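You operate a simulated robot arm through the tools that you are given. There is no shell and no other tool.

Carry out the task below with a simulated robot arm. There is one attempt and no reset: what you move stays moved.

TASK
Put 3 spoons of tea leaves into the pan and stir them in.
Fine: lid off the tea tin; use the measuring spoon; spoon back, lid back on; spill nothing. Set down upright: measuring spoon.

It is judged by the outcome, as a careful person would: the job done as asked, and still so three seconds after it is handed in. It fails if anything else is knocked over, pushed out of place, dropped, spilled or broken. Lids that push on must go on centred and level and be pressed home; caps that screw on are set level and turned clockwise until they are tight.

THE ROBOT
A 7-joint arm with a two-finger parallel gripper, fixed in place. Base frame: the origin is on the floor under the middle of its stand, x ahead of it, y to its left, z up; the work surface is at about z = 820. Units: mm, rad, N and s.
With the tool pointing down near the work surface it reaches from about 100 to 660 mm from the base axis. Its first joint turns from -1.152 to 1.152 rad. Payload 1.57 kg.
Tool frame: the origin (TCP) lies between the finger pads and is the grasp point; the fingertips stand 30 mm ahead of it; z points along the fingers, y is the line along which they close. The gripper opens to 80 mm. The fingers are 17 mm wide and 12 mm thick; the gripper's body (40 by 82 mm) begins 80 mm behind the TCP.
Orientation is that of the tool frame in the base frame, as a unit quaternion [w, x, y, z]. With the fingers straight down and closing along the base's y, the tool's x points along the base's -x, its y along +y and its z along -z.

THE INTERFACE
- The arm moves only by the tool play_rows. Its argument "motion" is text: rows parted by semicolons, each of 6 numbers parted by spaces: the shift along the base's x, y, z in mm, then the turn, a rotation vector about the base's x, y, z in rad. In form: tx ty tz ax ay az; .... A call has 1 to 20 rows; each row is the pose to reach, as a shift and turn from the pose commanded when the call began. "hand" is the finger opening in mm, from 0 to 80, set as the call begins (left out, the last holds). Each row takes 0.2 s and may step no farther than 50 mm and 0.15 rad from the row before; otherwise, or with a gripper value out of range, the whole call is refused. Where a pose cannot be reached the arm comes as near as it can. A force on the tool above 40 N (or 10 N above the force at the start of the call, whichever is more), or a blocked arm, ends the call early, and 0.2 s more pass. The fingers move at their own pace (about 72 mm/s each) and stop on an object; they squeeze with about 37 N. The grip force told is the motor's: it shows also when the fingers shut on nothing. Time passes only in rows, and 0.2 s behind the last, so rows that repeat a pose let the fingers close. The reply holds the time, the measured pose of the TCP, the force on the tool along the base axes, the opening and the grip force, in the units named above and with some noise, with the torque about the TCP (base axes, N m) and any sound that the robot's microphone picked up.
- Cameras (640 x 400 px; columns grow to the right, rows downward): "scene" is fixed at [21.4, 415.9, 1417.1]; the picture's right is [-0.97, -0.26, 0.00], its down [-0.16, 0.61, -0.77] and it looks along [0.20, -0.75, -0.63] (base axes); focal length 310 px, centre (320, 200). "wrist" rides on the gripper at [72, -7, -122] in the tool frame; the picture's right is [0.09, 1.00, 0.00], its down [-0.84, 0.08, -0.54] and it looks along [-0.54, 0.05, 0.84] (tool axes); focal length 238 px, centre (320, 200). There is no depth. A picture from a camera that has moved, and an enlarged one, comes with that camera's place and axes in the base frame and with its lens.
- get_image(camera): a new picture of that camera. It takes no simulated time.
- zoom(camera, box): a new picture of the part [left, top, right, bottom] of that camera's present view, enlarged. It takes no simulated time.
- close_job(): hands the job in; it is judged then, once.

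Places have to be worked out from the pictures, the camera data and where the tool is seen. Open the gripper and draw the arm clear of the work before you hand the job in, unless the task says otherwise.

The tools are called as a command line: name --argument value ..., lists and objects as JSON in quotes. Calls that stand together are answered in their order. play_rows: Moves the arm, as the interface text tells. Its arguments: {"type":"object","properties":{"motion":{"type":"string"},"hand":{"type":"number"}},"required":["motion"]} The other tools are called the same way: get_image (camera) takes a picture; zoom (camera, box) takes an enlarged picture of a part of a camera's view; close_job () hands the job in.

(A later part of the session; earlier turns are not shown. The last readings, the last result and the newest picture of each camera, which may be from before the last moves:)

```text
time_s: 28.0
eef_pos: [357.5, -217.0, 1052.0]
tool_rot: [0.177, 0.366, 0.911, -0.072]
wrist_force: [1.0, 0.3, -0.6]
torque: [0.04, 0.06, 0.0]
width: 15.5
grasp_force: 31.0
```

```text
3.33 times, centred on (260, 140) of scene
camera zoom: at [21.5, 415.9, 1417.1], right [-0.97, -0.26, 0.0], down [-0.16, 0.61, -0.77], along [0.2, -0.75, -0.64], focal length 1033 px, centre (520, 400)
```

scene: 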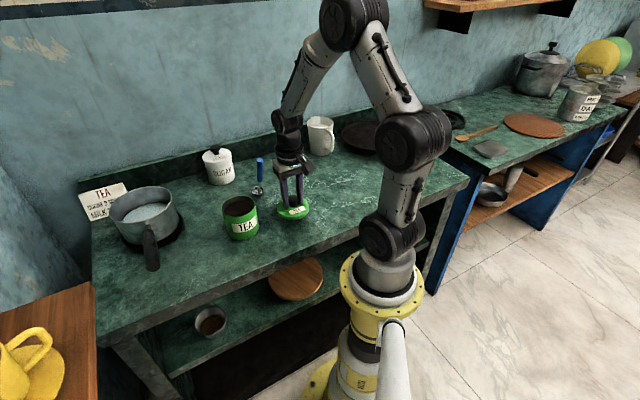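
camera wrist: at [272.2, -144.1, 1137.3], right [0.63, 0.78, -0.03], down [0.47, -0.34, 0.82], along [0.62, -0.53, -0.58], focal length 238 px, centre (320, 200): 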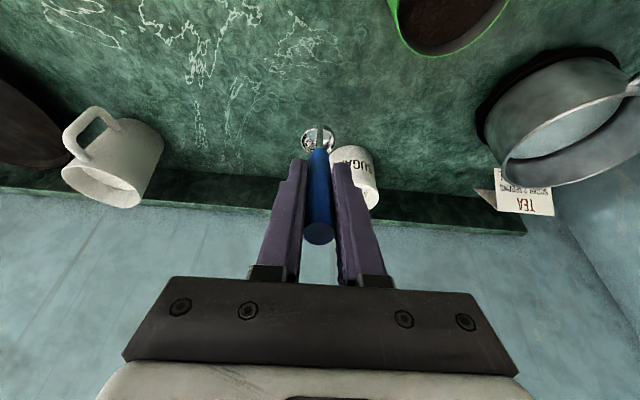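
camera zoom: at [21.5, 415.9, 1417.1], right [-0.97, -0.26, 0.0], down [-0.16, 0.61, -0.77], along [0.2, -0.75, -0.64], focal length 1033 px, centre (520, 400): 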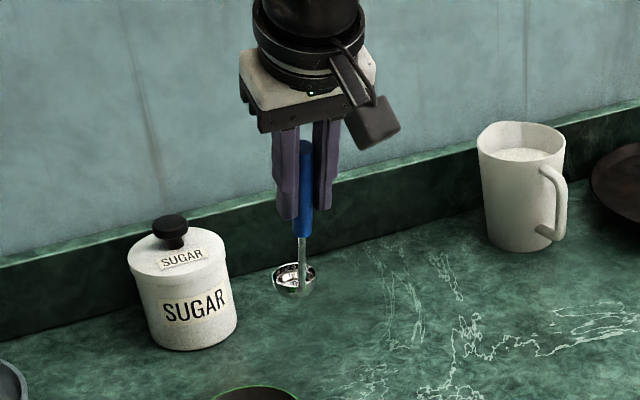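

The spoon is held firmly, bowl level. Before scooping I'll do an empty dry run over the pan: carry the spoon high above everything to over the pan and look at the pan closely.

play_rows --motion "0 0 25 0 0 0; 0 0 50 0 0 0; 20 23 55 0 0 0; 50 57 55 0 0 0; 80 91 55 0 0 0; 110 125 55 0 0 0; 140 159 55 0 0 0; 170 193 55 0 0 0; 195 221 55 0 0 0; 201.6 228.2 55 0 0 0; 201.6 228.2 55 0 0 0"

get_image --camera "wrist"

get_image --camera "scene"

zoom --camera "scene" --box '[70, 100, 220, 290]'

```text
time_s: 30.4
eef_pos: [558.9, 12.3, 1106.0]
tool_rot: [0.176, 0.365, 0.911, -0.07]
wrist_force: [-0.5, 0.0, -1.4]
torque: [0.03, 0.05, 0.01]
width: 15.4
grasp_force: 31.5
```

```text
taken
camera wrist: at [473.5, 84.7, 1191.6], right [0.63, 0.78, -0.03], down [0.47, -0.34, 0.82], along [0.62, -0.53, -0.58], focal length 238 px, centre (320, 200)
```

wrist: 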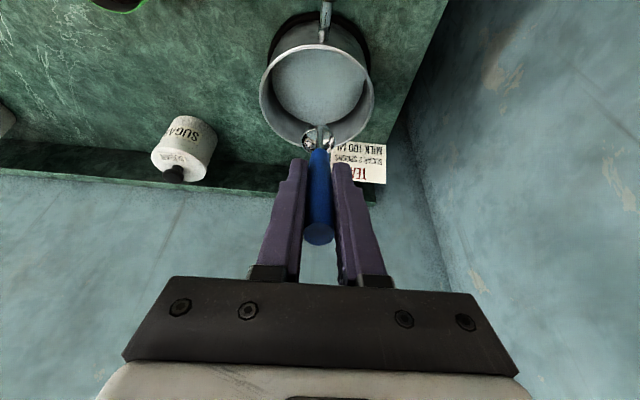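

```text
taken
```

scene: 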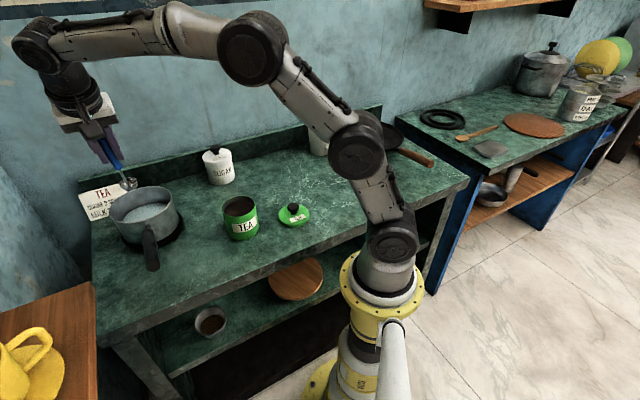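

```text
2.11 times, centred on (145, 195) of scene
camera zoom: at [21.5, 415.9, 1417.1], right [-0.97, -0.26, 0.0], down [-0.16, 0.61, -0.77], along [0.2, -0.75, -0.63], focal length 652 px, centre (688, 210)
```

zoom: 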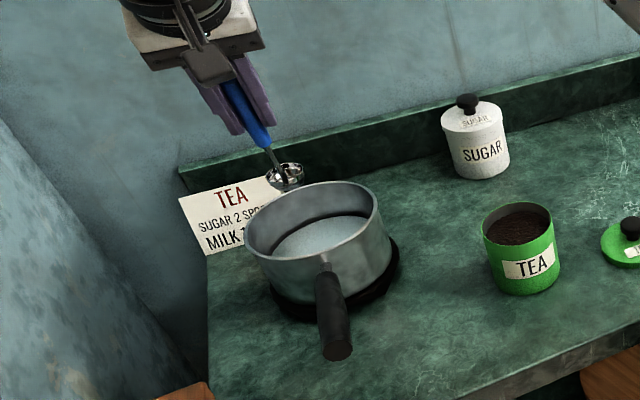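

The spoon is over the far side of the pan. I zoom in to measure the pan rim and liquid from above.

zoom --camera "wrist" --box '[240, 0, 400, 170]'

```text
2.35 times, centred on (320, 85) of wrist
camera zoom: at [473.5, 84.7, 1191.6], right [0.63, 0.78, -0.03], down [0.47, -0.34, 0.82], along [0.62, -0.53, -0.58], focal length 561 px, centre (320, 471)
```

zoom: 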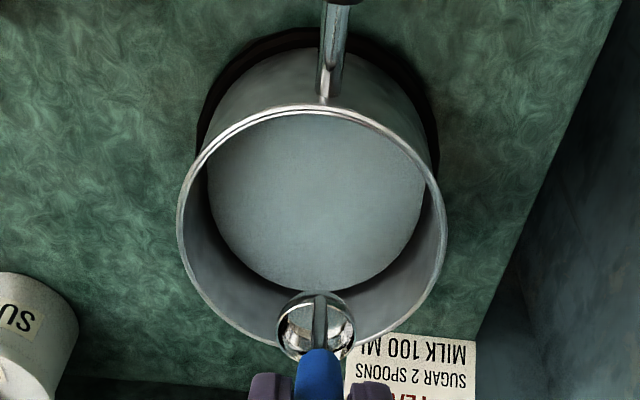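

Pan rim centre is about (607,-40), rim z≈914, inner radius about 70, liquid surface near z≈857. Now an empty trial of the pouring motion: first bring the bowl to the pan centre at z≈1000 with a little extra yaw.

play_rows --motion "6.4 1.4 3 0 0 -0.1; 12.9 2.8 6 0 0 -0.2; 19.3 4.2 8.8 0 0 -0.3; 19.3 4.2 8.8 0 0 -0.3"

play_rows --motion "-14.2 -7.9 -0.9 0.068 -0.1224 0; -28.2 -15.7 -4.1 0.136 -0.2448 0; -41.8 -23.2 -9.5 0.204 -0.3672 0; -54.5 -30.3 -17 0.2719 -0.4896 0; -66.1 -36.7 -26.5 0.3399 -0.6119 0; -76.5 -42.5 -37.7 0.4079 -0.7343 0; -76.5 -42.5 -37.7 0.4079 -0.7343 0"

get_image --camera "scene"

get_image --camera "wrist"

```text
time_s: 31.4
eef_pos: [578.8, 15.8, 1115.3]
tool_rot: [0.164, 0.498, 0.846, -0.097]
wrist_force: [0.1, -0.2, -0.6]
torque: [0.03, 0.0, 0.02]
width: 15.8
grasp_force: 31.4
```

```text
time_s: 33.0
eef_pos: [500.9, -26.5, 1077.2]
tool_rot: [0.353, 0.521, 0.733, 0.257]
wrist_force: [-0.2, 0.3, -0.1]
torque: [0.04, 0.06, -0.03]
width: 15.3
grasp_force: 31.1
```

```text
taken
```

scene: 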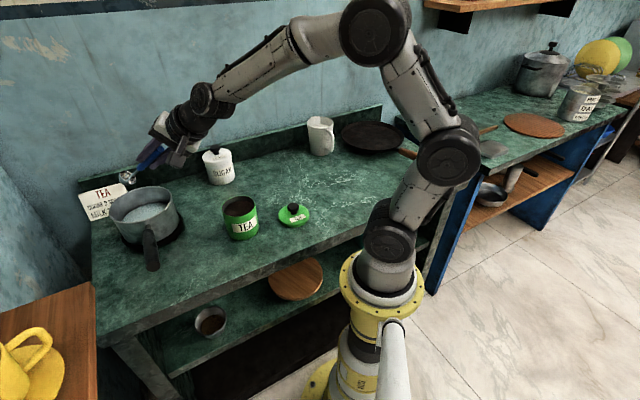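

```text
taken
camera wrist: at [386.3, 38.2, 1128.9], right [0.56, 0.41, 0.72], down [-0.21, -0.77, 0.6], along [0.8, -0.49, -0.35], focal length 238 px, centre (320, 200)
```

wrist: 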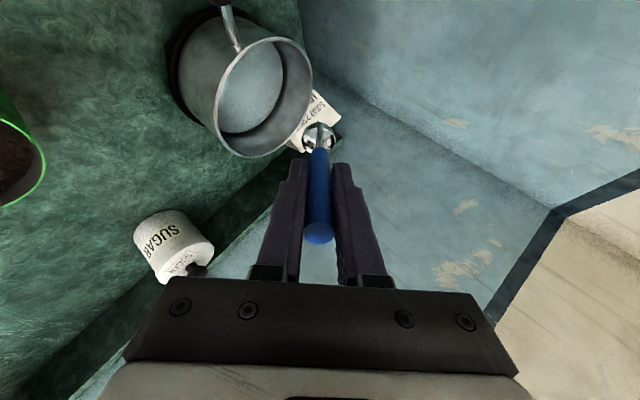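

The spoon follows as predicted and the arm reaches the tilt well. I continue the empty trial to about 104° to learn whether the full pour pose is reachable and clear.

play_rows --motion "-8.9 -4.9 -12.8 0.068 -0.1224 0; -16.2 -9 -26.9 0.136 -0.2448 0; -21.6 -12 -42 0.204 -0.3672 0; -25.2 -14 -57.8 0.2719 -0.4896 0; -26.8 -14.9 -74 0.3399 -0.6119 0; -26.5 -14.7 -90.3 0.4079 -0.7343 0; -24.1 -13.4 -106.5 0.4759 -0.8567 0; -24.1 -13.4 -106.5 0.4759 -0.8567 0"

get_image --camera "scene"

get_image --camera "wrist"

zoom --camera "scene" --box '[70, 110, 240, 280]'

```text
time_s: 34.8
eef_pos: [478.0, -37.4, 973.3]
tool_rot: [0.496, 0.433, 0.441, 0.61]
wrist_force: [-3.4, 1.0, 19.3]
torque: [-0.51, 2.55, -0.24]
width: 15.4
grasp_force: 31.1
```

```text
taken
```

scene: 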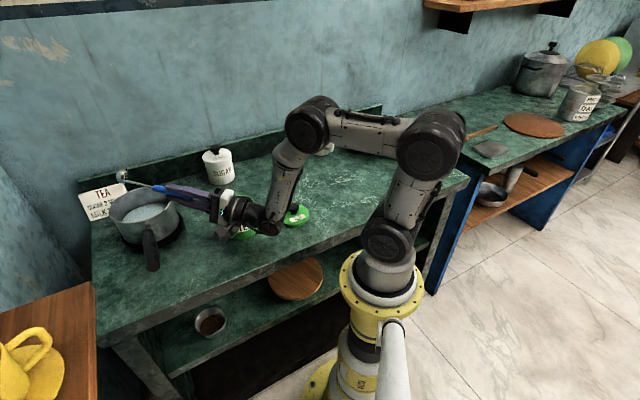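

```text
taken
camera wrist: at [353.2, 19.2, 944.4], right [-0.24, -0.03, 0.97], down [-0.43, -0.89, -0.13], along [0.87, -0.45, 0.2], focal length 238 px, centre (320, 200)
```

wrist: 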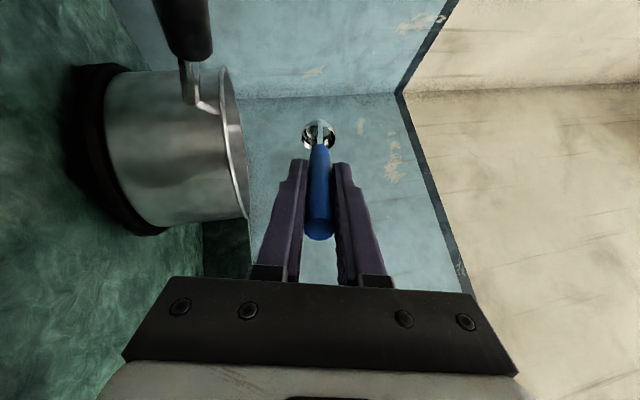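

```text
2.35 times, centred on (155, 195) of scene
camera zoom: at [21.1, 416.0, 1417.1], right [-0.97, -0.26, 0.0], down [-0.16, 0.61, -0.77], along [0.2, -0.75, -0.63], focal length 729 px, centre (708, 212)
```

zoom: 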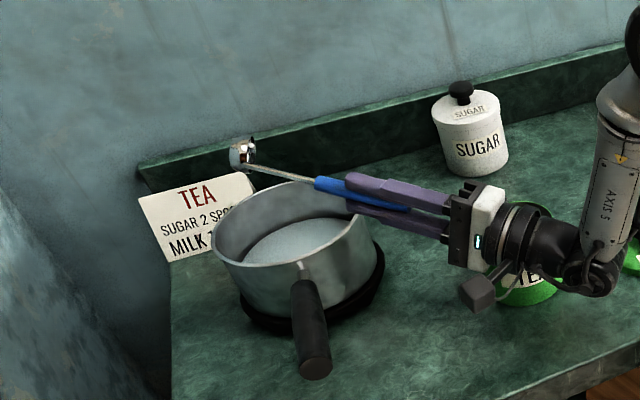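

The reading shows 19 N upward with a torque that puts a contact about 130 mm behind the TCP: the gripper body is resting on the tea tin's rim in this low, tilted pose. I back off straight up at once.

play_rows --motion "0 0 5 0 0 0; 0 0 15 0 0 0; 0 0 35 0 0 0; 0 0 60 0 0 0; 0 0 85 0 0 0; 0 0 85 0 0 0"

get_image --camera "scene"

zoom --camera "scene" --box '[180, 160, 330, 260]'

```text
time_s: 36.2
eef_pos: [477.5, -38.1, 1056.7]
tool_rot: [0.494, 0.436, 0.443, 0.608]
wrist_force: [0.2, -0.5, -1.1]
torque: [-0.01, 0.11, -0.03]
width: 15.8
grasp_force: 31.2
```

```text
taken
```

scene: 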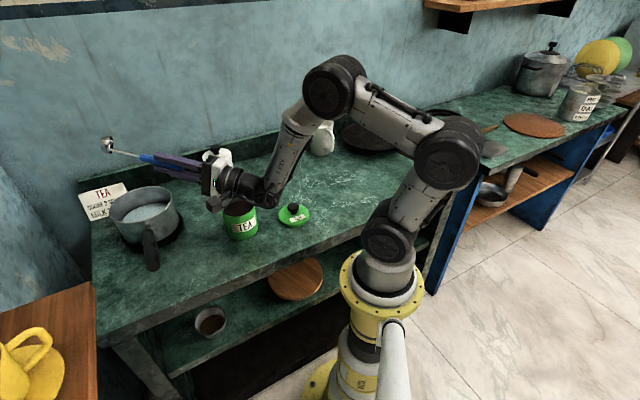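

```text
4.00 times, centred on (255, 210) of scene
camera zoom: at [21.5, 415.9, 1417.1], right [-0.97, -0.26, 0.0], down [-0.16, 0.61, -0.77], along [0.2, -0.75, -0.63], focal length 1240 px, centre (580, 160)
```

zoom: 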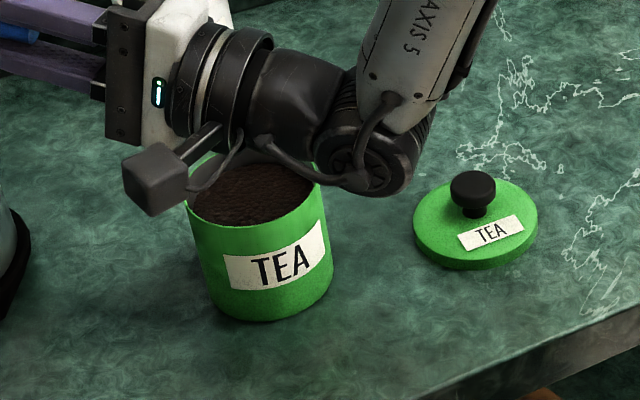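

Contact is gone and the tin looks upright in place. I un-tilt the spoon again while keeping it high over the pan.

play_rows --motion "-2.4 -1.3 11.2 -0.068 0.1224 0; -2.7 -1.5 22.5 -0.136 0.2448 0; -1 -0.6 33.7 -0.204 0.3672 0; 2.5 1.4 44.5 -0.2719 0.4896 0; 8 4.4 54.6 -0.3399 0.6119 0; 15.2 8.4 63.7 -0.4079 0.7343 0; 24.1 13.4 71.5 -0.4759 0.8567 0; 34.5 19.2 77.7 -0.5439 0.9791 0; 46.2 25.6 82.2 -0.6119 1.1015 0; 58.8 32.7 84.7 -0.6798 1.2239 0; 72.4 40.2 85.1 -0.7478 1.3463 0; 86.4 48 83.3 -0.8158 1.4687 0; 100.6 55.9 79.2 -0.8838 1.591 0; 100.6 55.9 79.2 -0.8838 1.591 0"

get_image --camera "scene"

zoom --camera "scene" --box '[190, 140, 350, 260]'

zoom --camera "wrist" --box '[270, 90, 370, 180]'

```text
time_s: 39.2
eef_pos: [578.6, 15.6, 1136.0]
tool_rot: [0.164, 0.497, 0.847, -0.097]
wrist_force: [0.4, -0.1, -0.2]
torque: [0.04, -0.01, 0.0]
width: 15.6
grasp_force: 31.1
out of reach, approached as far as the arm can: row 7, 8
```

```text
taken
```

scene: 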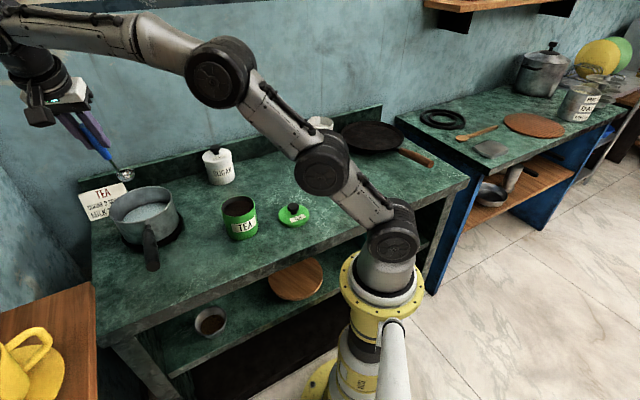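

```text
3.33 times, centred on (270, 200) of scene
camera zoom: at [21.5, 415.9, 1417.1], right [-0.97, -0.26, 0.0], down [-0.16, 0.61, -0.77], along [0.2, -0.75, -0.63], focal length 1033 px, centre (487, 200)
```

zoom: 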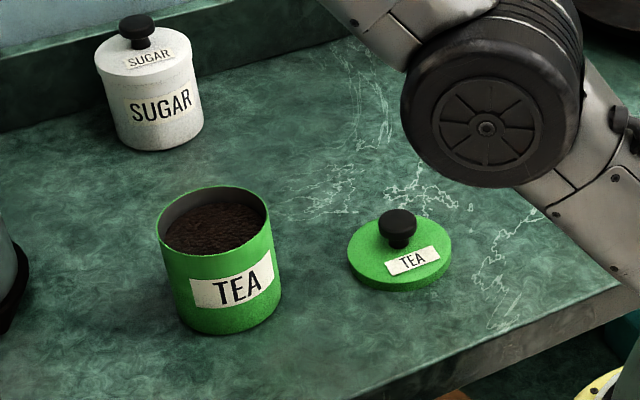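

```text
4.44 times, centred on (320, 135) of wrist
camera zoom: at [517.8, 110.2, 1220.9], right [0.83, 0.56, -0.04], down [0.35, -0.46, 0.82], along [0.44, -0.69, -0.58], focal length 1059 px, centre (320, 489)
```

zoom: 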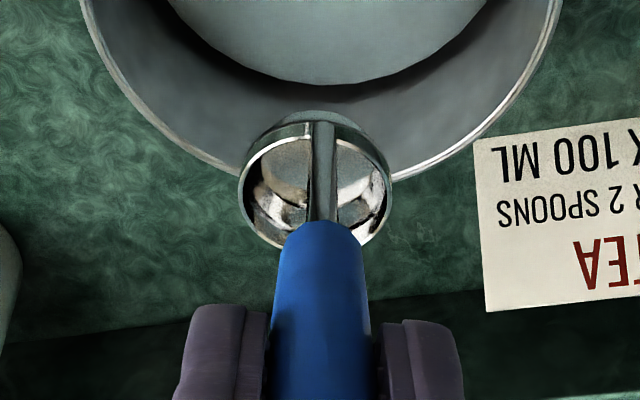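

The tin stayed within about 2 mm and upright, the leaves undisturbed, and the spoon hasn't slipped in the grip. I'll try again empty with 0.4 rad more yaw, so the hand comes in from the front side well clear of the tin; first the yaw, then half the tilt.

play_rows --motion "7.4 3 -11 0 0 -0.1333; 14.8 6 -23 0 0 -0.2667; 22.2 9.1 -35 0 0 -0.4; 22.2 9.1 -35 0 0 -0.4"

play_rows --motion "-16.2 -1.7 -0.9 0.0149 -0.1392 0; -32.1 -3.4 -4.1 0.0298 -0.2784 0; -47.5 -5.1 -9.5 0.0448 -0.4176 0; -61.9 -6.6 -17 0.0597 -0.5568 0; -75.2 -8.1 -26.5 0.0746 -0.696 0; -87 -9.3 -37.7 0.0895 -0.8352 0; -97.1 -10.4 -50.5 0.1045 -0.9744 0; -105.4 -11.3 -64.6 0.1194 -1.1136 0; -105.4 -11.3 -64.6 0.1194 -1.1136 0"

get_image --camera "scene"

get_image --camera "wrist"

```text
time_s: 40.2
eef_pos: [597.8, 23.1, 1099.0]
tool_rot: [0.141, 0.657, 0.729, -0.129]
wrist_force: [0.2, -0.3, -1.8]
torque: [0.06, 0.02, 0.02]
width: 15.4
grasp_force: 31.2
```

```text
time_s: 42.0
eef_pos: [778.7, 118.8, 1011.6]
tool_rot: [0.506, 0.637, 0.542, 0.209]
wrist_force: [-230.3, -90.8, -4.0]
torque: [2.19, -6.76, 40.56]
width: 15.5
grasp_force: 31.6
out of reach, approached as far as the arm can: row 1, 2, 3, 4, 5, 6, 7, 8, 9
stopped in row 9: the force on the tool passed its limit at 310 N (the readings are from after the stop); the commanded pose is now the measured one
```

```text
taken
```

scene: 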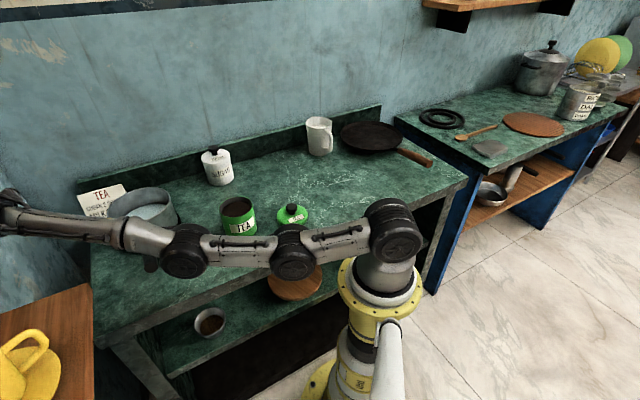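

```text
taken
camera wrist: at [699.1, 232.6, 1033.5], right [0.51, 0.18, 0.84], down [-0.68, -0.52, 0.52], along [0.54, -0.83, -0.14], focal length 238 px, centre (320, 200)
```

wrist: 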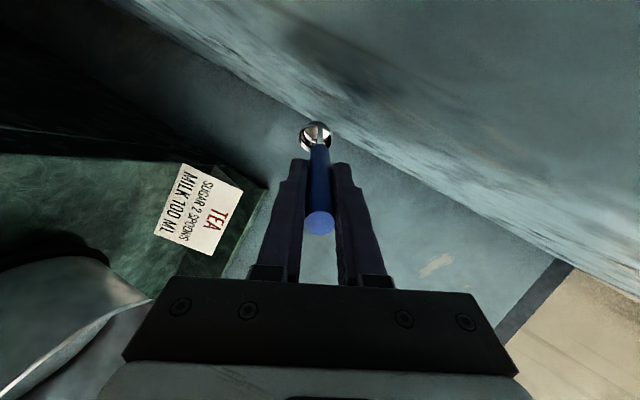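

The extra yaw drove the arm past what it can reach: it stretched out and the hand is now pressing the left wall at about (779,119,1012), with nothing on the table touched that I can see. I back out gently, straight away from the wall in small steps, and watch the forces.

play_rows --motion "-4 -3 1 0 0 0; -8 -6 2 0 0 0; -12 -9 3 0 0 0"

get_image --camera "scene"

zoom --camera "wrist" --box '[220, 90, 420, 270]'

```text
time_s: 42.9
eef_pos: [778.7, 117.0, 1012.3]
tool_rot: [0.507, 0.637, 0.541, 0.21]
wrist_force: [-228.3, -101.5, 1.5]
torque: [3.27, -6.26, 41.01]
width: 15.4
grasp_force: 31.2
out of reach, approached as far as the arm can: row 1, 2, 3
```

```text
taken
```

scene: 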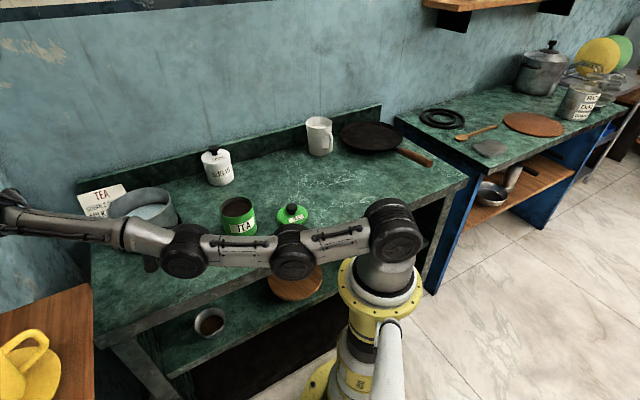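

```text
2.22 times, centred on (320, 180) of wrist
camera zoom: at [699.6, 232.1, 1033.5], right [0.51, 0.18, 0.84], down [-0.68, -0.52, 0.52], along [0.53, -0.83, -0.14], focal length 530 px, centre (320, 244)
```

zoom: 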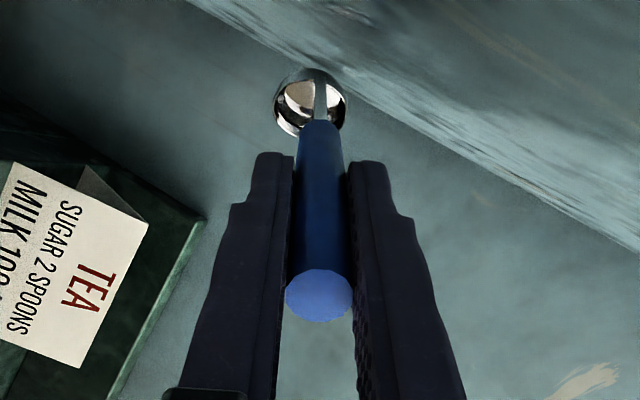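

The arm is stretched straight and did not respond to a pure retreat. I'll combine retreat with raising and un-tilting the hand (undoing the last rotation), only a few rows, to get it off the stretched configuration.

play_rows --motion "-20 -10 15 -0.0149 0.1392 0; -45 -22 35 -0.0298 0.2784 0; -70 -34 55 -0.0448 0.4176 0; -95 -46 75 -0.0597 0.5568 0"

get_image --camera "scene"

get_image --camera "wrist"

```text
time_s: 43.9
eef_pos: [688.5, 78.9, 1076.0]
tool_rot: [0.351, 0.664, 0.66, 0.016]
wrist_force: [0.2, 0.0, -1.4]
torque: [0.05, 0.07, -0.01]
width: 15.6
grasp_force: 31.4
out of reach, approached as far as the arm can: row 1, 2, 3
```

```text
taken
```

scene: 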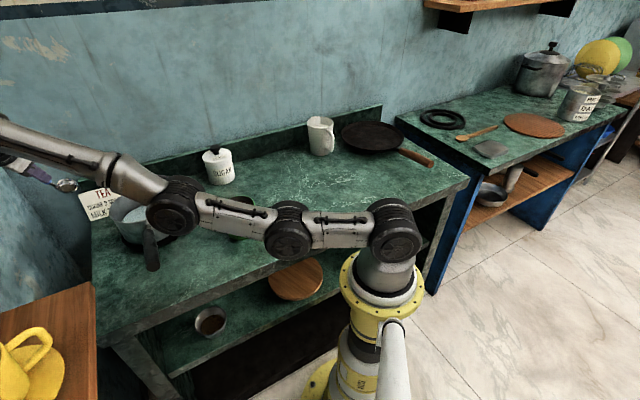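

```text
taken
camera wrist: at [634.2, 195.8, 1132.5], right [0.87, 0.2, 0.44], down [-0.3, -0.49, 0.82], along [0.38, -0.85, -0.37], focal length 238 px, centre (320, 200)
```

wrist: 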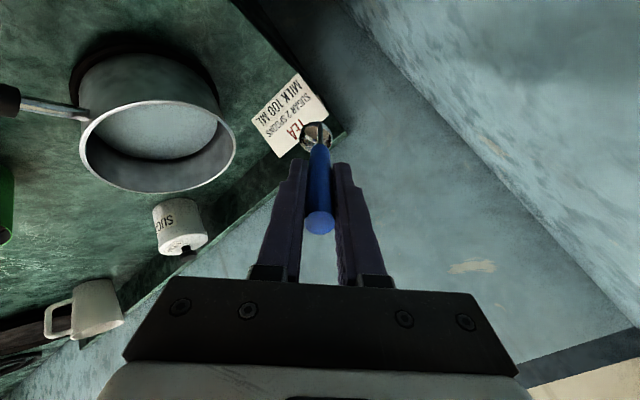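

The hand is free again (no force), at about (688,79,1076), but the elbow now hangs low. I'll raise the hand high above the table while un-tilting, to get room for bringing the elbow back up, and check each stage.

play_rows --motion "-8 -5 30 -0.0149 0.1392 0; -16 -10 65 -0.0298 0.2784 0; -24 -15 100 -0.0448 0.4176 0; -32 -20 140 -0.0597 0.5568 0; -32 -20 140 -0.0597 0.5568 0"

get_image --camera "scene"

get_image --camera "wrist"

```text
time_s: 45.0
eef_pos: [559.7, 28.2, 1162.3]
tool_rot: [0.177, 0.632, 0.731, -0.186]
wrist_force: [-0.5, 0.6, -1.4]
torque: [0.09, 0.02, -0.02]
width: 15.2
grasp_force: 31.4
out of reach, approached as far as the arm can: row 1, 2, 3, 4, 5
```

```text
taken
```

scene: 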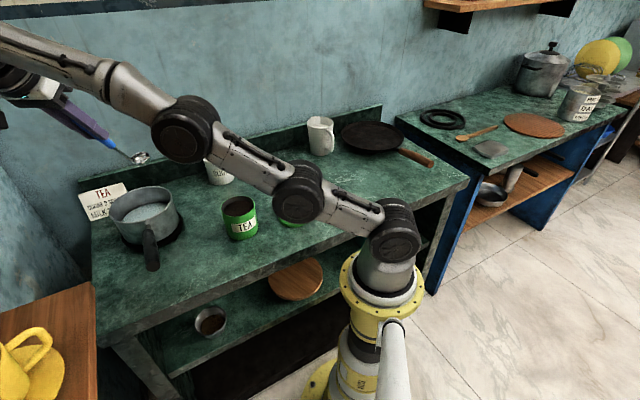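

```text
taken
camera wrist: at [541.0, 149.7, 1232.1], right [0.97, 0.21, -0.09], down [0.18, -0.44, 0.88], along [0.14, -0.87, -0.46], focal length 238 px, centre (320, 200)
```

wrist: 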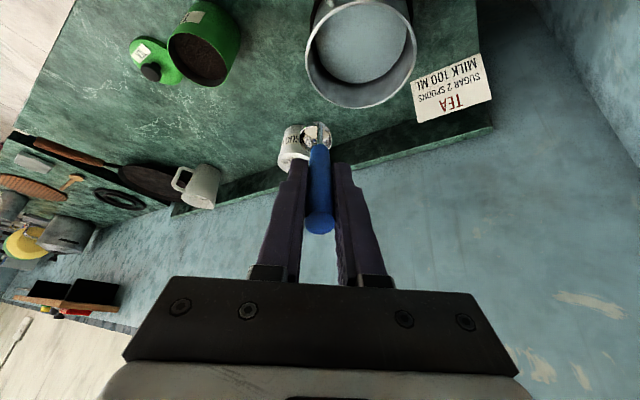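

The arm is now straight and pointing up, holding the hand at (560,28,1162) — a good place to bend the elbow the right way. I command the hand downward and slightly inward, with the yaw partly undone, so the elbow folds upward.

play_rows --motion "-21 -6.4 -27.6 0.0286 -0.0006 0.0742; -42 -12.8 -55 0.0572 -0.0012 0.1484; -63 -19 -83 0.0858 -0.0018 0.2226; -84 -25.6 -110 0.1144 -0.0024 0.2968; -105 -32 -138 0.143 -0.003 0.371; -105 -32 -138 0.143 -0.003 0.371"

get_image --camera "scene"

get_image --camera "wrist"

```text
time_s: 46.5
eef_pos: [454.4, -4.4, 1021.2]
tool_rot: [0.165, 0.498, 0.846, -0.096]
wrist_force: [-0.5, 1.2, 0.1]
torque: [0.0, 0.02, 0.01]
width: 15.1
grasp_force: 31.3
```

```text
taken
```

scene: 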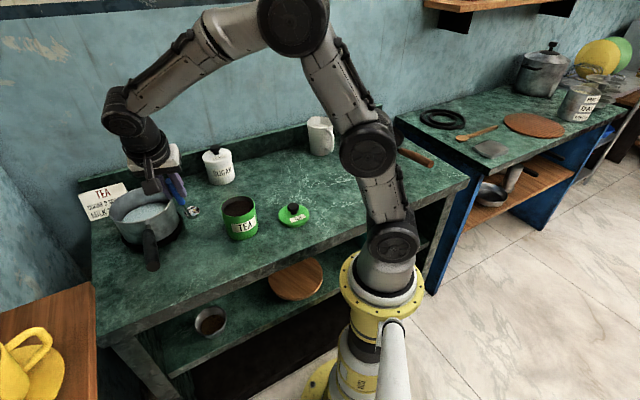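

```text
taken
camera wrist: at [394.6, 89.7, 1105.7], right [0.83, 0.56, -0.03], down [0.35, -0.46, 0.82], along [0.44, -0.69, -0.58], focal length 238 px, centre (320, 200)
```

wrist: 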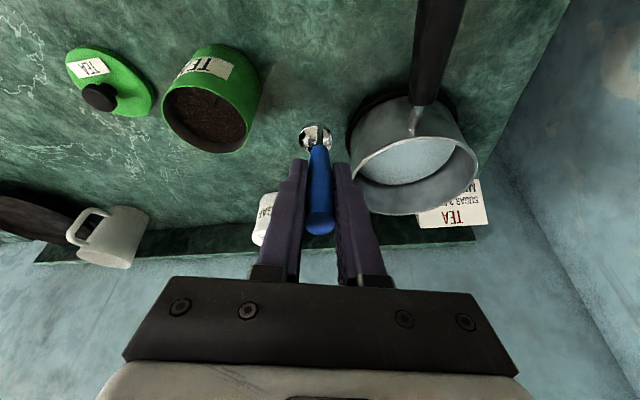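

The elbow is up again and the hand is at (454,-4,1021), level, with nothing touched. I check that the spoon hasn't shifted in the grip and that pan, tin, lid and note are all where they were.

zoom --camera "wrist" --box '[270, 90, 370, 180]'

zoom --camera "wrist" --box '[270, 150, 370, 250]'

zoom --camera "scene" --box '[70, 140, 330, 290]'

```text
4.44 times, centred on (320, 135) of wrist
camera zoom: at [394.6, 89.7, 1105.7], right [0.83, 0.56, -0.03], down [0.35, -0.46, 0.82], along [0.44, -0.69, -0.58], focal length 1059 px, centre (320, 489)
```

zoom: 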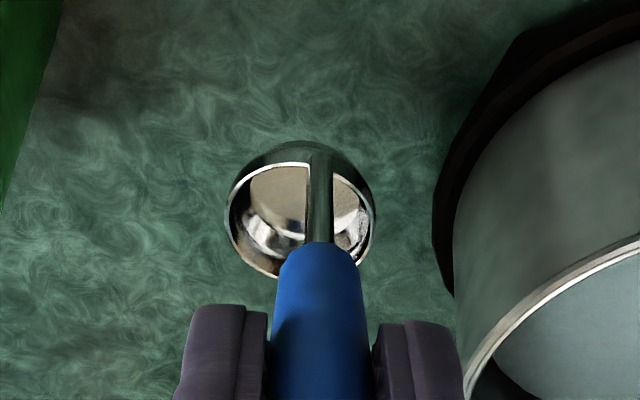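

```text
4.00 times, centred on (320, 200) of wrist
camera zoom: at [394.6, 89.7, 1105.7], right [0.83, 0.56, -0.03], down [0.35, -0.46, 0.82], along [0.44, -0.69, -0.58], focal length 953 px, centre (320, 200)
```

zoom: 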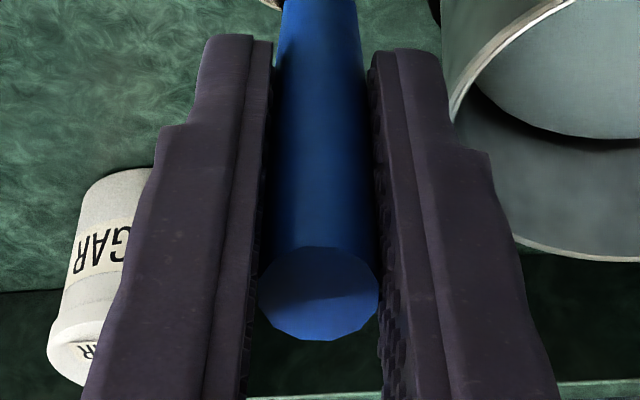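

```text
2.46 times, centred on (200, 215) of scene
camera zoom: at [21.4, 415.9, 1417.1], right [-0.97, -0.26, 0.0], down [-0.16, 0.61, -0.77], along [0.2, -0.75, -0.63], focal length 763 px, centre (615, 163)
```

zoom: 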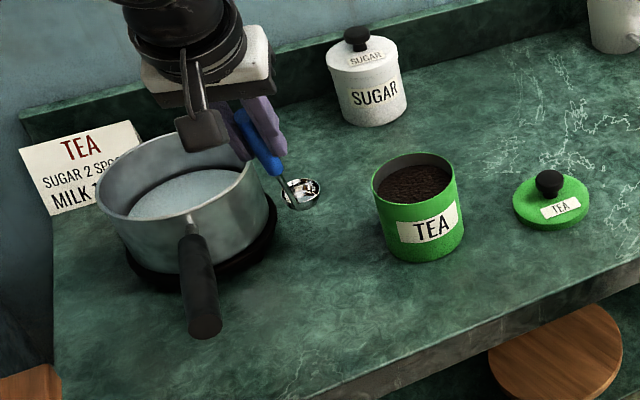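

The spoon slid about 7 mm out along its handle axis and twisted about 12° in the grip during the wall contact, otherwise all is in place. I compensate by turning the tool -0.21 rad about its own axis so the bowl is level again, and carry it up and over to the pan centre for a cautious repeat of the trial.

play_rows --motion "0 0 30 -0.0127 0.0229 0.0649; 0 0 60 -0.0254 0.0459 0.1298; 0 0 84 -0.0382 0.0688 0.1947; 30 6 84 -0.0382 0.0688 0.1947; 60 13 84 -0.0382 0.0688 0.1947; 90 19 84 -0.0382 0.0688 0.1947; 117.6 25.2 84 -0.0382 0.0688 0.1947; 117.6 25.2 84 -0.0382 0.0688 0.1947"

get_image --camera "scene"

zoom --camera "wrist" --box '[220, 60, 420, 240]'

zoom --camera "scene" --box '[80, 120, 200, 220]'

```text
time_s: 48.2
eef_pos: [571.6, 21.2, 1102.3]
tool_rot: [0.154, 0.406, 0.894, -0.113]
wrist_force: [-1.2, 0.6, -1.4]
torque: [0.02, 0.02, -0.02]
width: 15.5
grasp_force: 31.2
```

```text
taken
```

scene: 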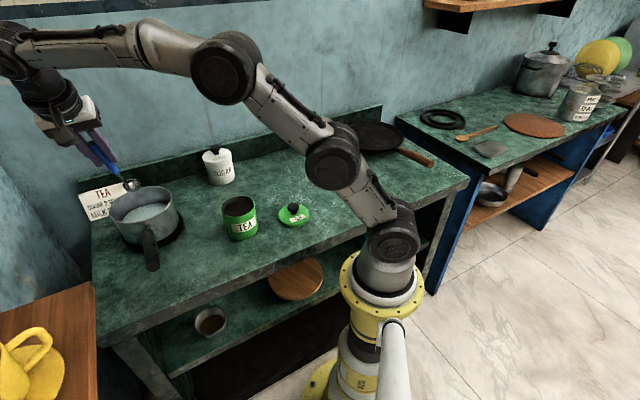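

```text
2.22 times, centred on (320, 150) of wrist
camera zoom: at [499.9, 105.8, 1189.4], right [0.7, 0.7, -0.11], down [0.48, -0.35, 0.8], along [0.53, -0.62, -0.59], focal length 530 px, centre (320, 311)
```

zoom: 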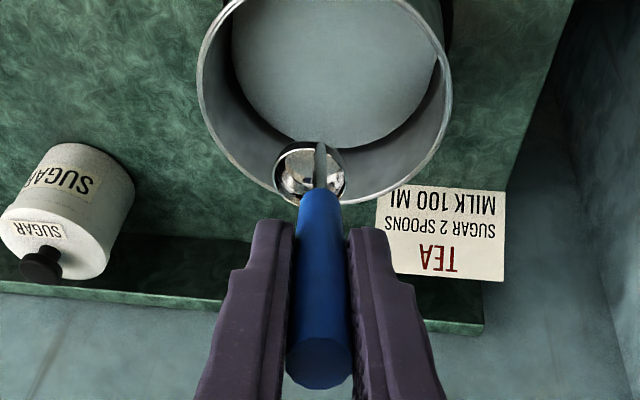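

```text
4.00 times, centred on (140, 170) of scene
camera zoom: at [21.5, 415.9, 1417.1], right [-0.97, -0.26, 0.0], down [-0.16, 0.61, -0.77], along [0.2, -0.75, -0.63], focal length 1240 px, centre (1040, 320)
```

zoom: 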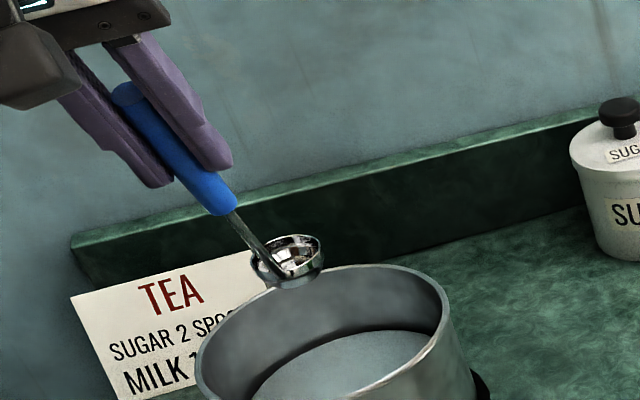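

The bowl is level again (its rim ellipse matches the pan's slant) at about (603,-42,985) over the pan. I repeat the empty tilt in small stages: first 0.7 rad.

play_rows --motion "-15 -8.4 -1 0.068 -0.1224 0; -29.8 -16.6 -4.4 0.136 -0.2448 0; -44.1 -24.5 -10.1 0.204 -0.3672 0; -57.4 -31.9 -18 0.2719 -0.4896 0; -69.8 -38.8 -28 0.3399 -0.6119 0; -69.8 -38.8 -28 0.3399 -0.6119 0"

zoom --camera "scene" --box '[60, 80, 300, 260]'

```text
time_s: 49.6
eef_pos: [501.2, -19.1, 1074.1]
tool_rot: [0.345, 0.442, 0.812, 0.165]
wrist_force: [0.2, -0.6, -1.0]
torque: [0.0, 0.08, 0.01]
width: 15.3
grasp_force: 31.1
```

```text
2.22 times, centred on (180, 170) of scene
camera zoom: at [21.4, 415.9, 1417.1], right [-0.97, -0.26, 0.0], down [-0.16, 0.61, -0.77], along [0.2, -0.75, -0.63], focal length 689 px, centre (631, 267)
```

zoom: 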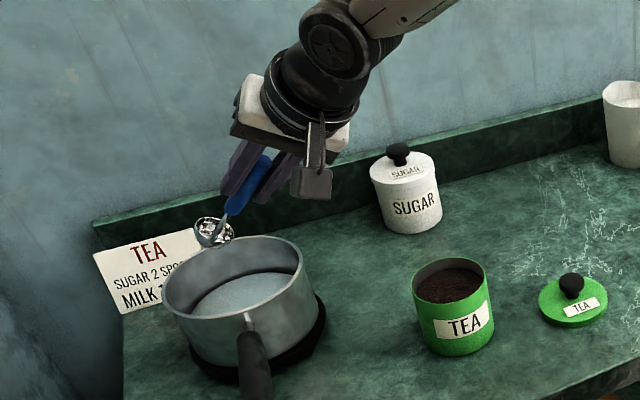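

Fine so far. Now, with the hand already tilted (arm well folded), I yaw by -0.3 rad about the bowl to swing the hand away from the tin, in three small rows.

play_rows --motion "2.5 10 0 0 0 -0.1; 5.9 19.7 0 0 0 -0.2; 10.3 29 0 0 0 -0.3; 10.3 29 0 0 0 -0.3"

zoom --camera "scene" --box '[60, 80, 300, 260]'

```text
time_s: 50.6
eef_pos: [512.6, 10.5, 1075.2]
tool_rot: [0.366, 0.557, 0.737, 0.112]
wrist_force: [0.5, -0.4, -0.5]
torque: [0.04, 0.09, -0.03]
width: 15.7
grasp_force: 31.0
```

```text
2.22 times, centred on (180, 170) of scene
camera zoom: at [21.5, 415.9, 1417.1], right [-0.97, -0.26, 0.0], down [-0.16, 0.61, -0.77], along [0.2, -0.75, -0.63], focal length 689 px, centre (631, 267)
```

zoom: 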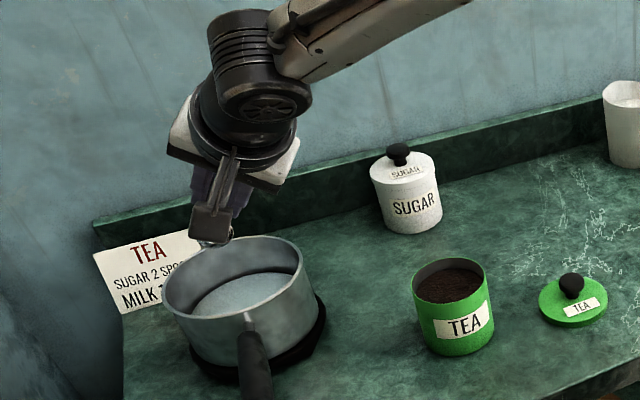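

Good, reachable. Continue the empty tilt to 1.26 rad and look.

play_rows --motion "-12.2 -2.6 -11.9 0.0287 -0.137 0; -22.8 -4.8 -25.4 0.0575 -0.274 0; -31.3 -6.6 -40.2 0.0862 -0.411 0; -37.8 -7.9 -56.2 0.115 -0.5481 0; -37.8 -7.9 -56.2 0.115 -0.5481 0"

zoom --camera "scene" --box '[60, 80, 300, 260]'

```text
time_s: 51.9
eef_pos: [474.6, 10.3, 1110.8]
tool_rot: [0.515, 0.529, 0.606, 0.296]
wrist_force: [-1.3, -0.5, -0.9]
torque: [0.04, 0.06, -0.01]
width: 15.3
grasp_force: 31.2
out of reach, approached as far as the arm can: row 3, 4, 5
```

```text
2.22 times, centred on (180, 170) of scene
camera zoom: at [21.4, 415.9, 1417.1], right [-0.97, -0.26, 0.0], down [-0.16, 0.61, -0.77], along [0.2, -0.75, -0.63], focal length 689 px, centre (631, 267)
```

zoom: 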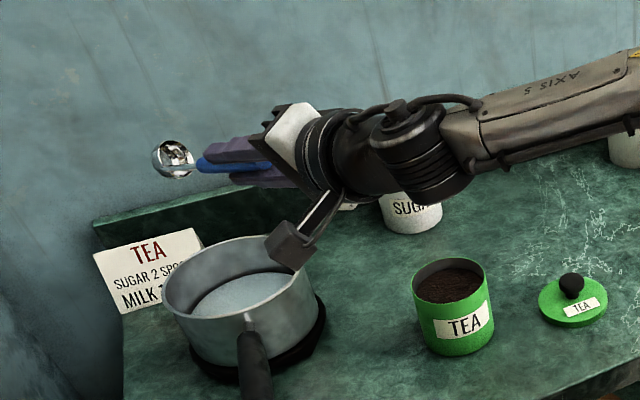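

That yaw runs into a wrist limit when tilted further (the arm stopped 90 mm high). I undo this: rotate back to the last good pose, then yaw back, keeping the earlier yaw that worked.

play_rows --motion "9.5 0 -6 -0.0287 0.137 0; 19 0 -15 -0.0575 0.274 0; 28.5 0 -25 -0.0862 0.411 0; 38 0.2 -35.6 -0.115 0.5481 0; 38 0.2 -35.6 -0.115 0.5481 0"

get_image --camera "scene"

```text
time_s: 53.0
eef_pos: [512.4, 8.5, 1076.4]
tool_rot: [0.364, 0.558, 0.737, 0.111]
wrist_force: [0.1, 0.4, -0.5]
torque: [0.06, 0.08, -0.02]
width: 15.6
grasp_force: 31.3
```

```text
taken
```

scene: 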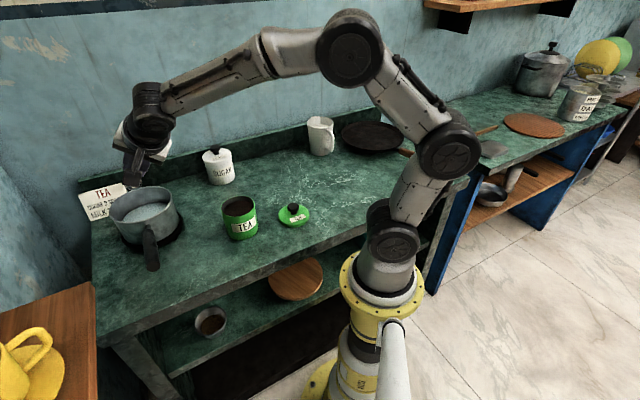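

Back in a healthy configuration. I yaw back +0.3 rad, then test the tilt at the proven yaw with the bowl shifted to the +y half of the pan, which keeps the hand away from the tin.

play_rows --motion "-4.4 -9.3 0 0 0 0.1; -7.8 -19 0 0 0 0.2; -10.3 -29 0 0 0 0.3; -10.3 -29 0 0 0 0.3"

play_rows --motion "-9.6 -2.4 -10.5 0.068 -0.1224 0; -17.8 -3.9 -22.5 0.136 -0.2448 0; -24.1 -4.4 -35.9 0.204 -0.3672 0; -28.6 -3.8 -50.5 0.2719 -0.4896 0; -28.6 -3.8 -50.5 0.2719 -0.4896 0"

get_image --camera "scene"

```text
time_s: 54.0
eef_pos: [501.1, -21.7, 1077.4]
tool_rot: [0.345, 0.441, 0.812, 0.164]
wrist_force: [-0.1, 0.0, -1.6]
torque: [-0.01, 0.07, 0.04]
width: 15.2
grasp_force: 30.8
```

```text
time_s: 55.2
eef_pos: [475.0, -25.6, 1025.1]
tool_rot: [0.468, 0.43, 0.675, 0.374]
wrist_force: [-1.0, -0.1, -2.1]
torque: [0.02, 0.1, 0.0]
width: 15.4
grasp_force: 31.0
out of reach, approached as far as the arm can: row 3, 4
```

```text
taken
```

scene: 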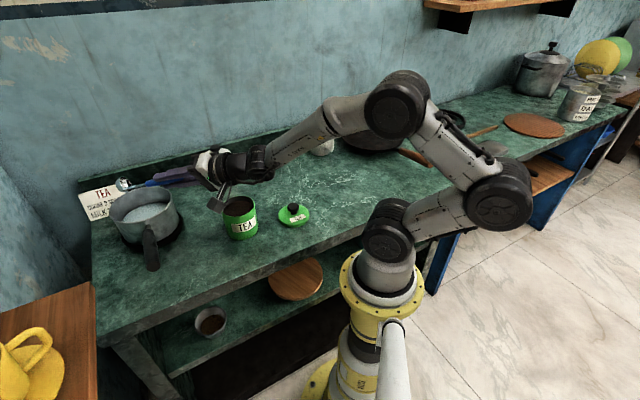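

The hand reached the pose within 2 mm, with the elbow swung out to the side. I continue the last stage of the empty tilt to about 92°.

play_rows --motion "-2.5 1.6 -15.2 0.068 -0.1224 0; -2.9 4.3 -30.9 0.136 -0.2448 0; -1.7 8 -36.9 0.1651 -0.2972 0; -1.7 8 -36.9 0.1651 -0.2972 0"

get_image --camera "scene"

zoom --camera "scene" --box '[70, 130, 310, 270]'

get_image --camera "wrist"

```text
time_s: 56.2
eef_pos: [473.8, -17.2, 988.4]
tool_rot: [0.525, 0.409, 0.565, 0.487]
wrist_force: [-0.5, 0.8, -0.7]
torque: [-0.01, 0.11, 0.01]
width: 15.8
grasp_force: 31.6
```

```text
taken
```

scene: 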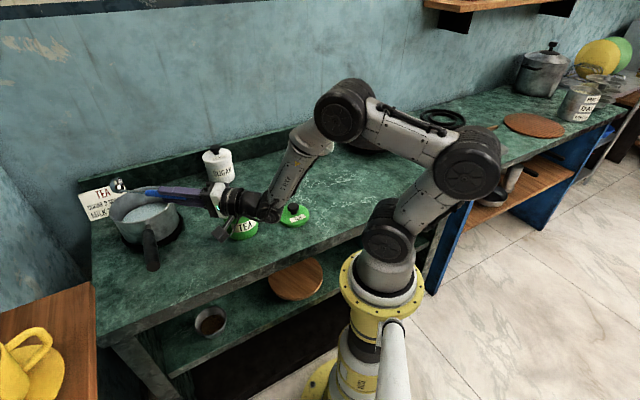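

```text
2.67 times, centred on (190, 200) of scene
camera zoom: at [21.5, 415.9, 1417.1], right [-0.97, -0.26, 0.0], down [-0.16, 0.61, -0.77], along [0.2, -0.75, -0.63], focal length 826 px, centre (667, 200)
```

zoom: 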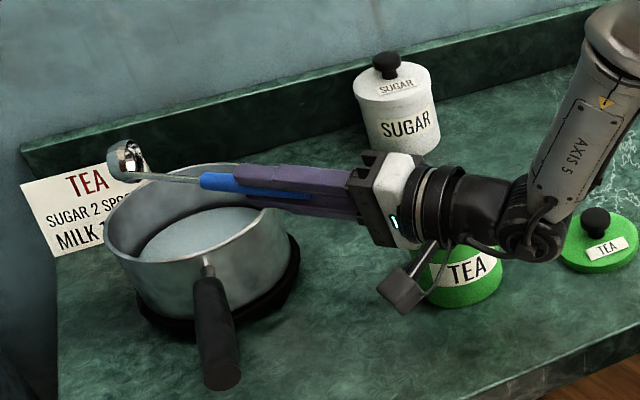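

```text
taken
camera wrist: at [344.9, 35.2, 963.4], right [-0.06, 0.28, 0.96], down [-0.45, -0.87, 0.23], along [0.89, -0.41, 0.18], focal length 238 px, centre (320, 200)
```

wrist: 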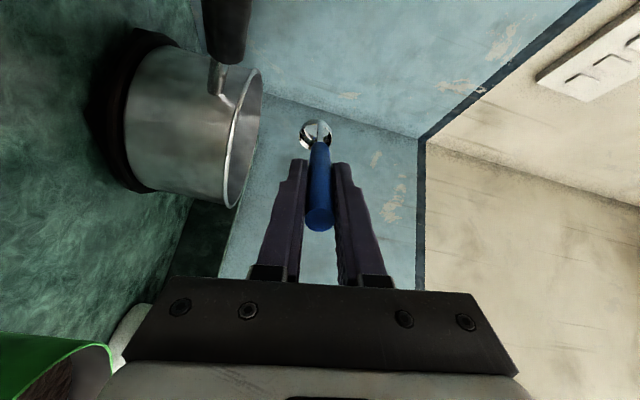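

The pour pose (≈92°) is reached cleanly: bowl at about (613,-15,990) above the pan, hand clear of tin and table, no forces. I un-tilt back along the same way, in two stages.

play_rows --motion "-1.9 -0.7 6.9 -0.0291 0.0525 0; -2.1 -0.6 23.7 -0.0971 0.1748 0; -0.3 0.7 39.9 -0.1651 0.2972 0; 3.6 3.1 55.4 -0.2331 0.4196 0; 9.2 6.5 69.8 -0.3011 0.542 0; 16.6 11 82.8 -0.3691 0.6644 0; 16.6 11 82.8 -0.3691 0.6644 0"

get_image --camera "scene"

```text
time_s: 57.9
eef_pos: [487.9, -7.6, 1070.7]
tool_rot: [0.377, 0.442, 0.784, 0.218]
wrist_force: [0.1, 0.9, -0.5]
torque: [0.04, 0.1, 0.02]
width: 15.8
grasp_force: 31.3
```

```text
taken
```

scene: 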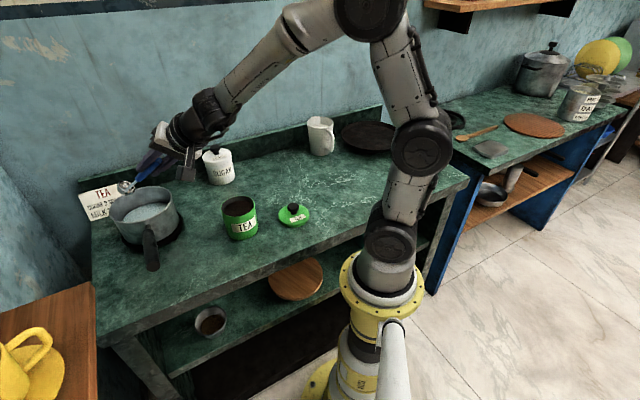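

All good. Now I level the spoon while carrying it to above the open tea tin.

play_rows --motion "-15 -4 8 -0.068 0.1224 0; -35 -10 14 -0.136 0.2448 0; -60 -17 18 -0.204 0.3672 0; -88 -25 20 -0.2719 0.4896 0; -116 -34 20 -0.3399 0.6119 0; -143 -42 20 -0.4079 0.7343 0; -143 -42 20 -0.4079 0.7343 0"

get_image --camera "scene"

get_image --camera "wrist"

zoom --camera "scene" --box '[180, 130, 320, 260]'

```text
time_s: 59.5
eef_pos: [344.5, -47.9, 1093.4]
tool_rot: [0.153, 0.406, 0.893, -0.114]
wrist_force: [0.0, 0.6, -1.1]
torque: [0.06, 0.02, 0.03]
width: 15.6
grasp_force: 31.3
out of reach, approached as far as the arm can: row 1
```

```text
taken
```

scene: 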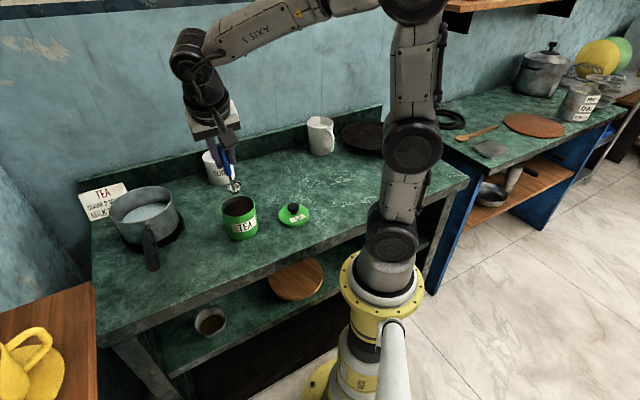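

```text
taken
camera wrist: at [273.4, 36.2, 1179.5], right [0.7, 0.71, -0.11], down [0.48, -0.35, 0.8], along [0.53, -0.62, -0.59], focal length 238 px, centre (320, 200)
```

wrist: 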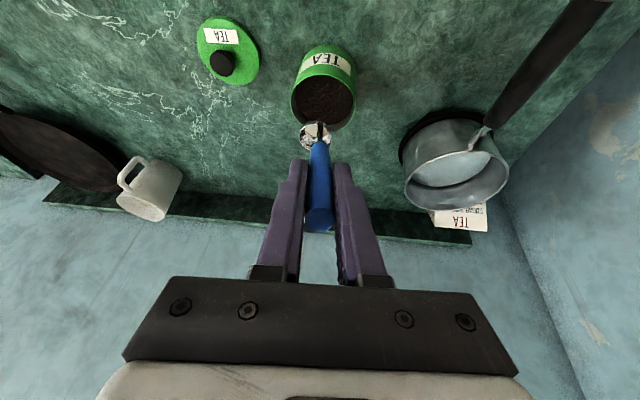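

```text
3.08 times, centred on (250, 195) of scene
camera zoom: at [21.4, 415.9, 1417.1], right [-0.97, -0.26, 0.0], down [-0.16, 0.61, -0.77], along [0.2, -0.75, -0.63], focal length 954 px, centre (535, 215)
```

zoom: 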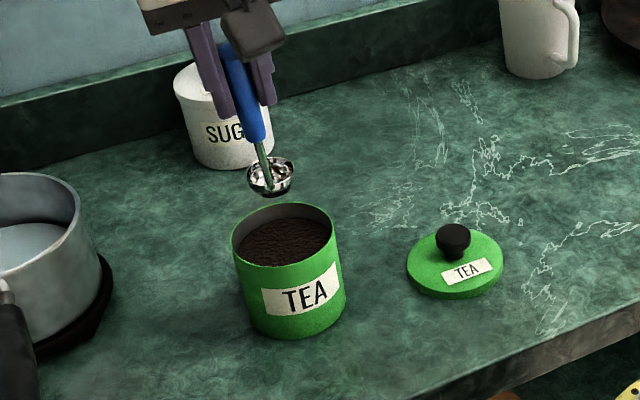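

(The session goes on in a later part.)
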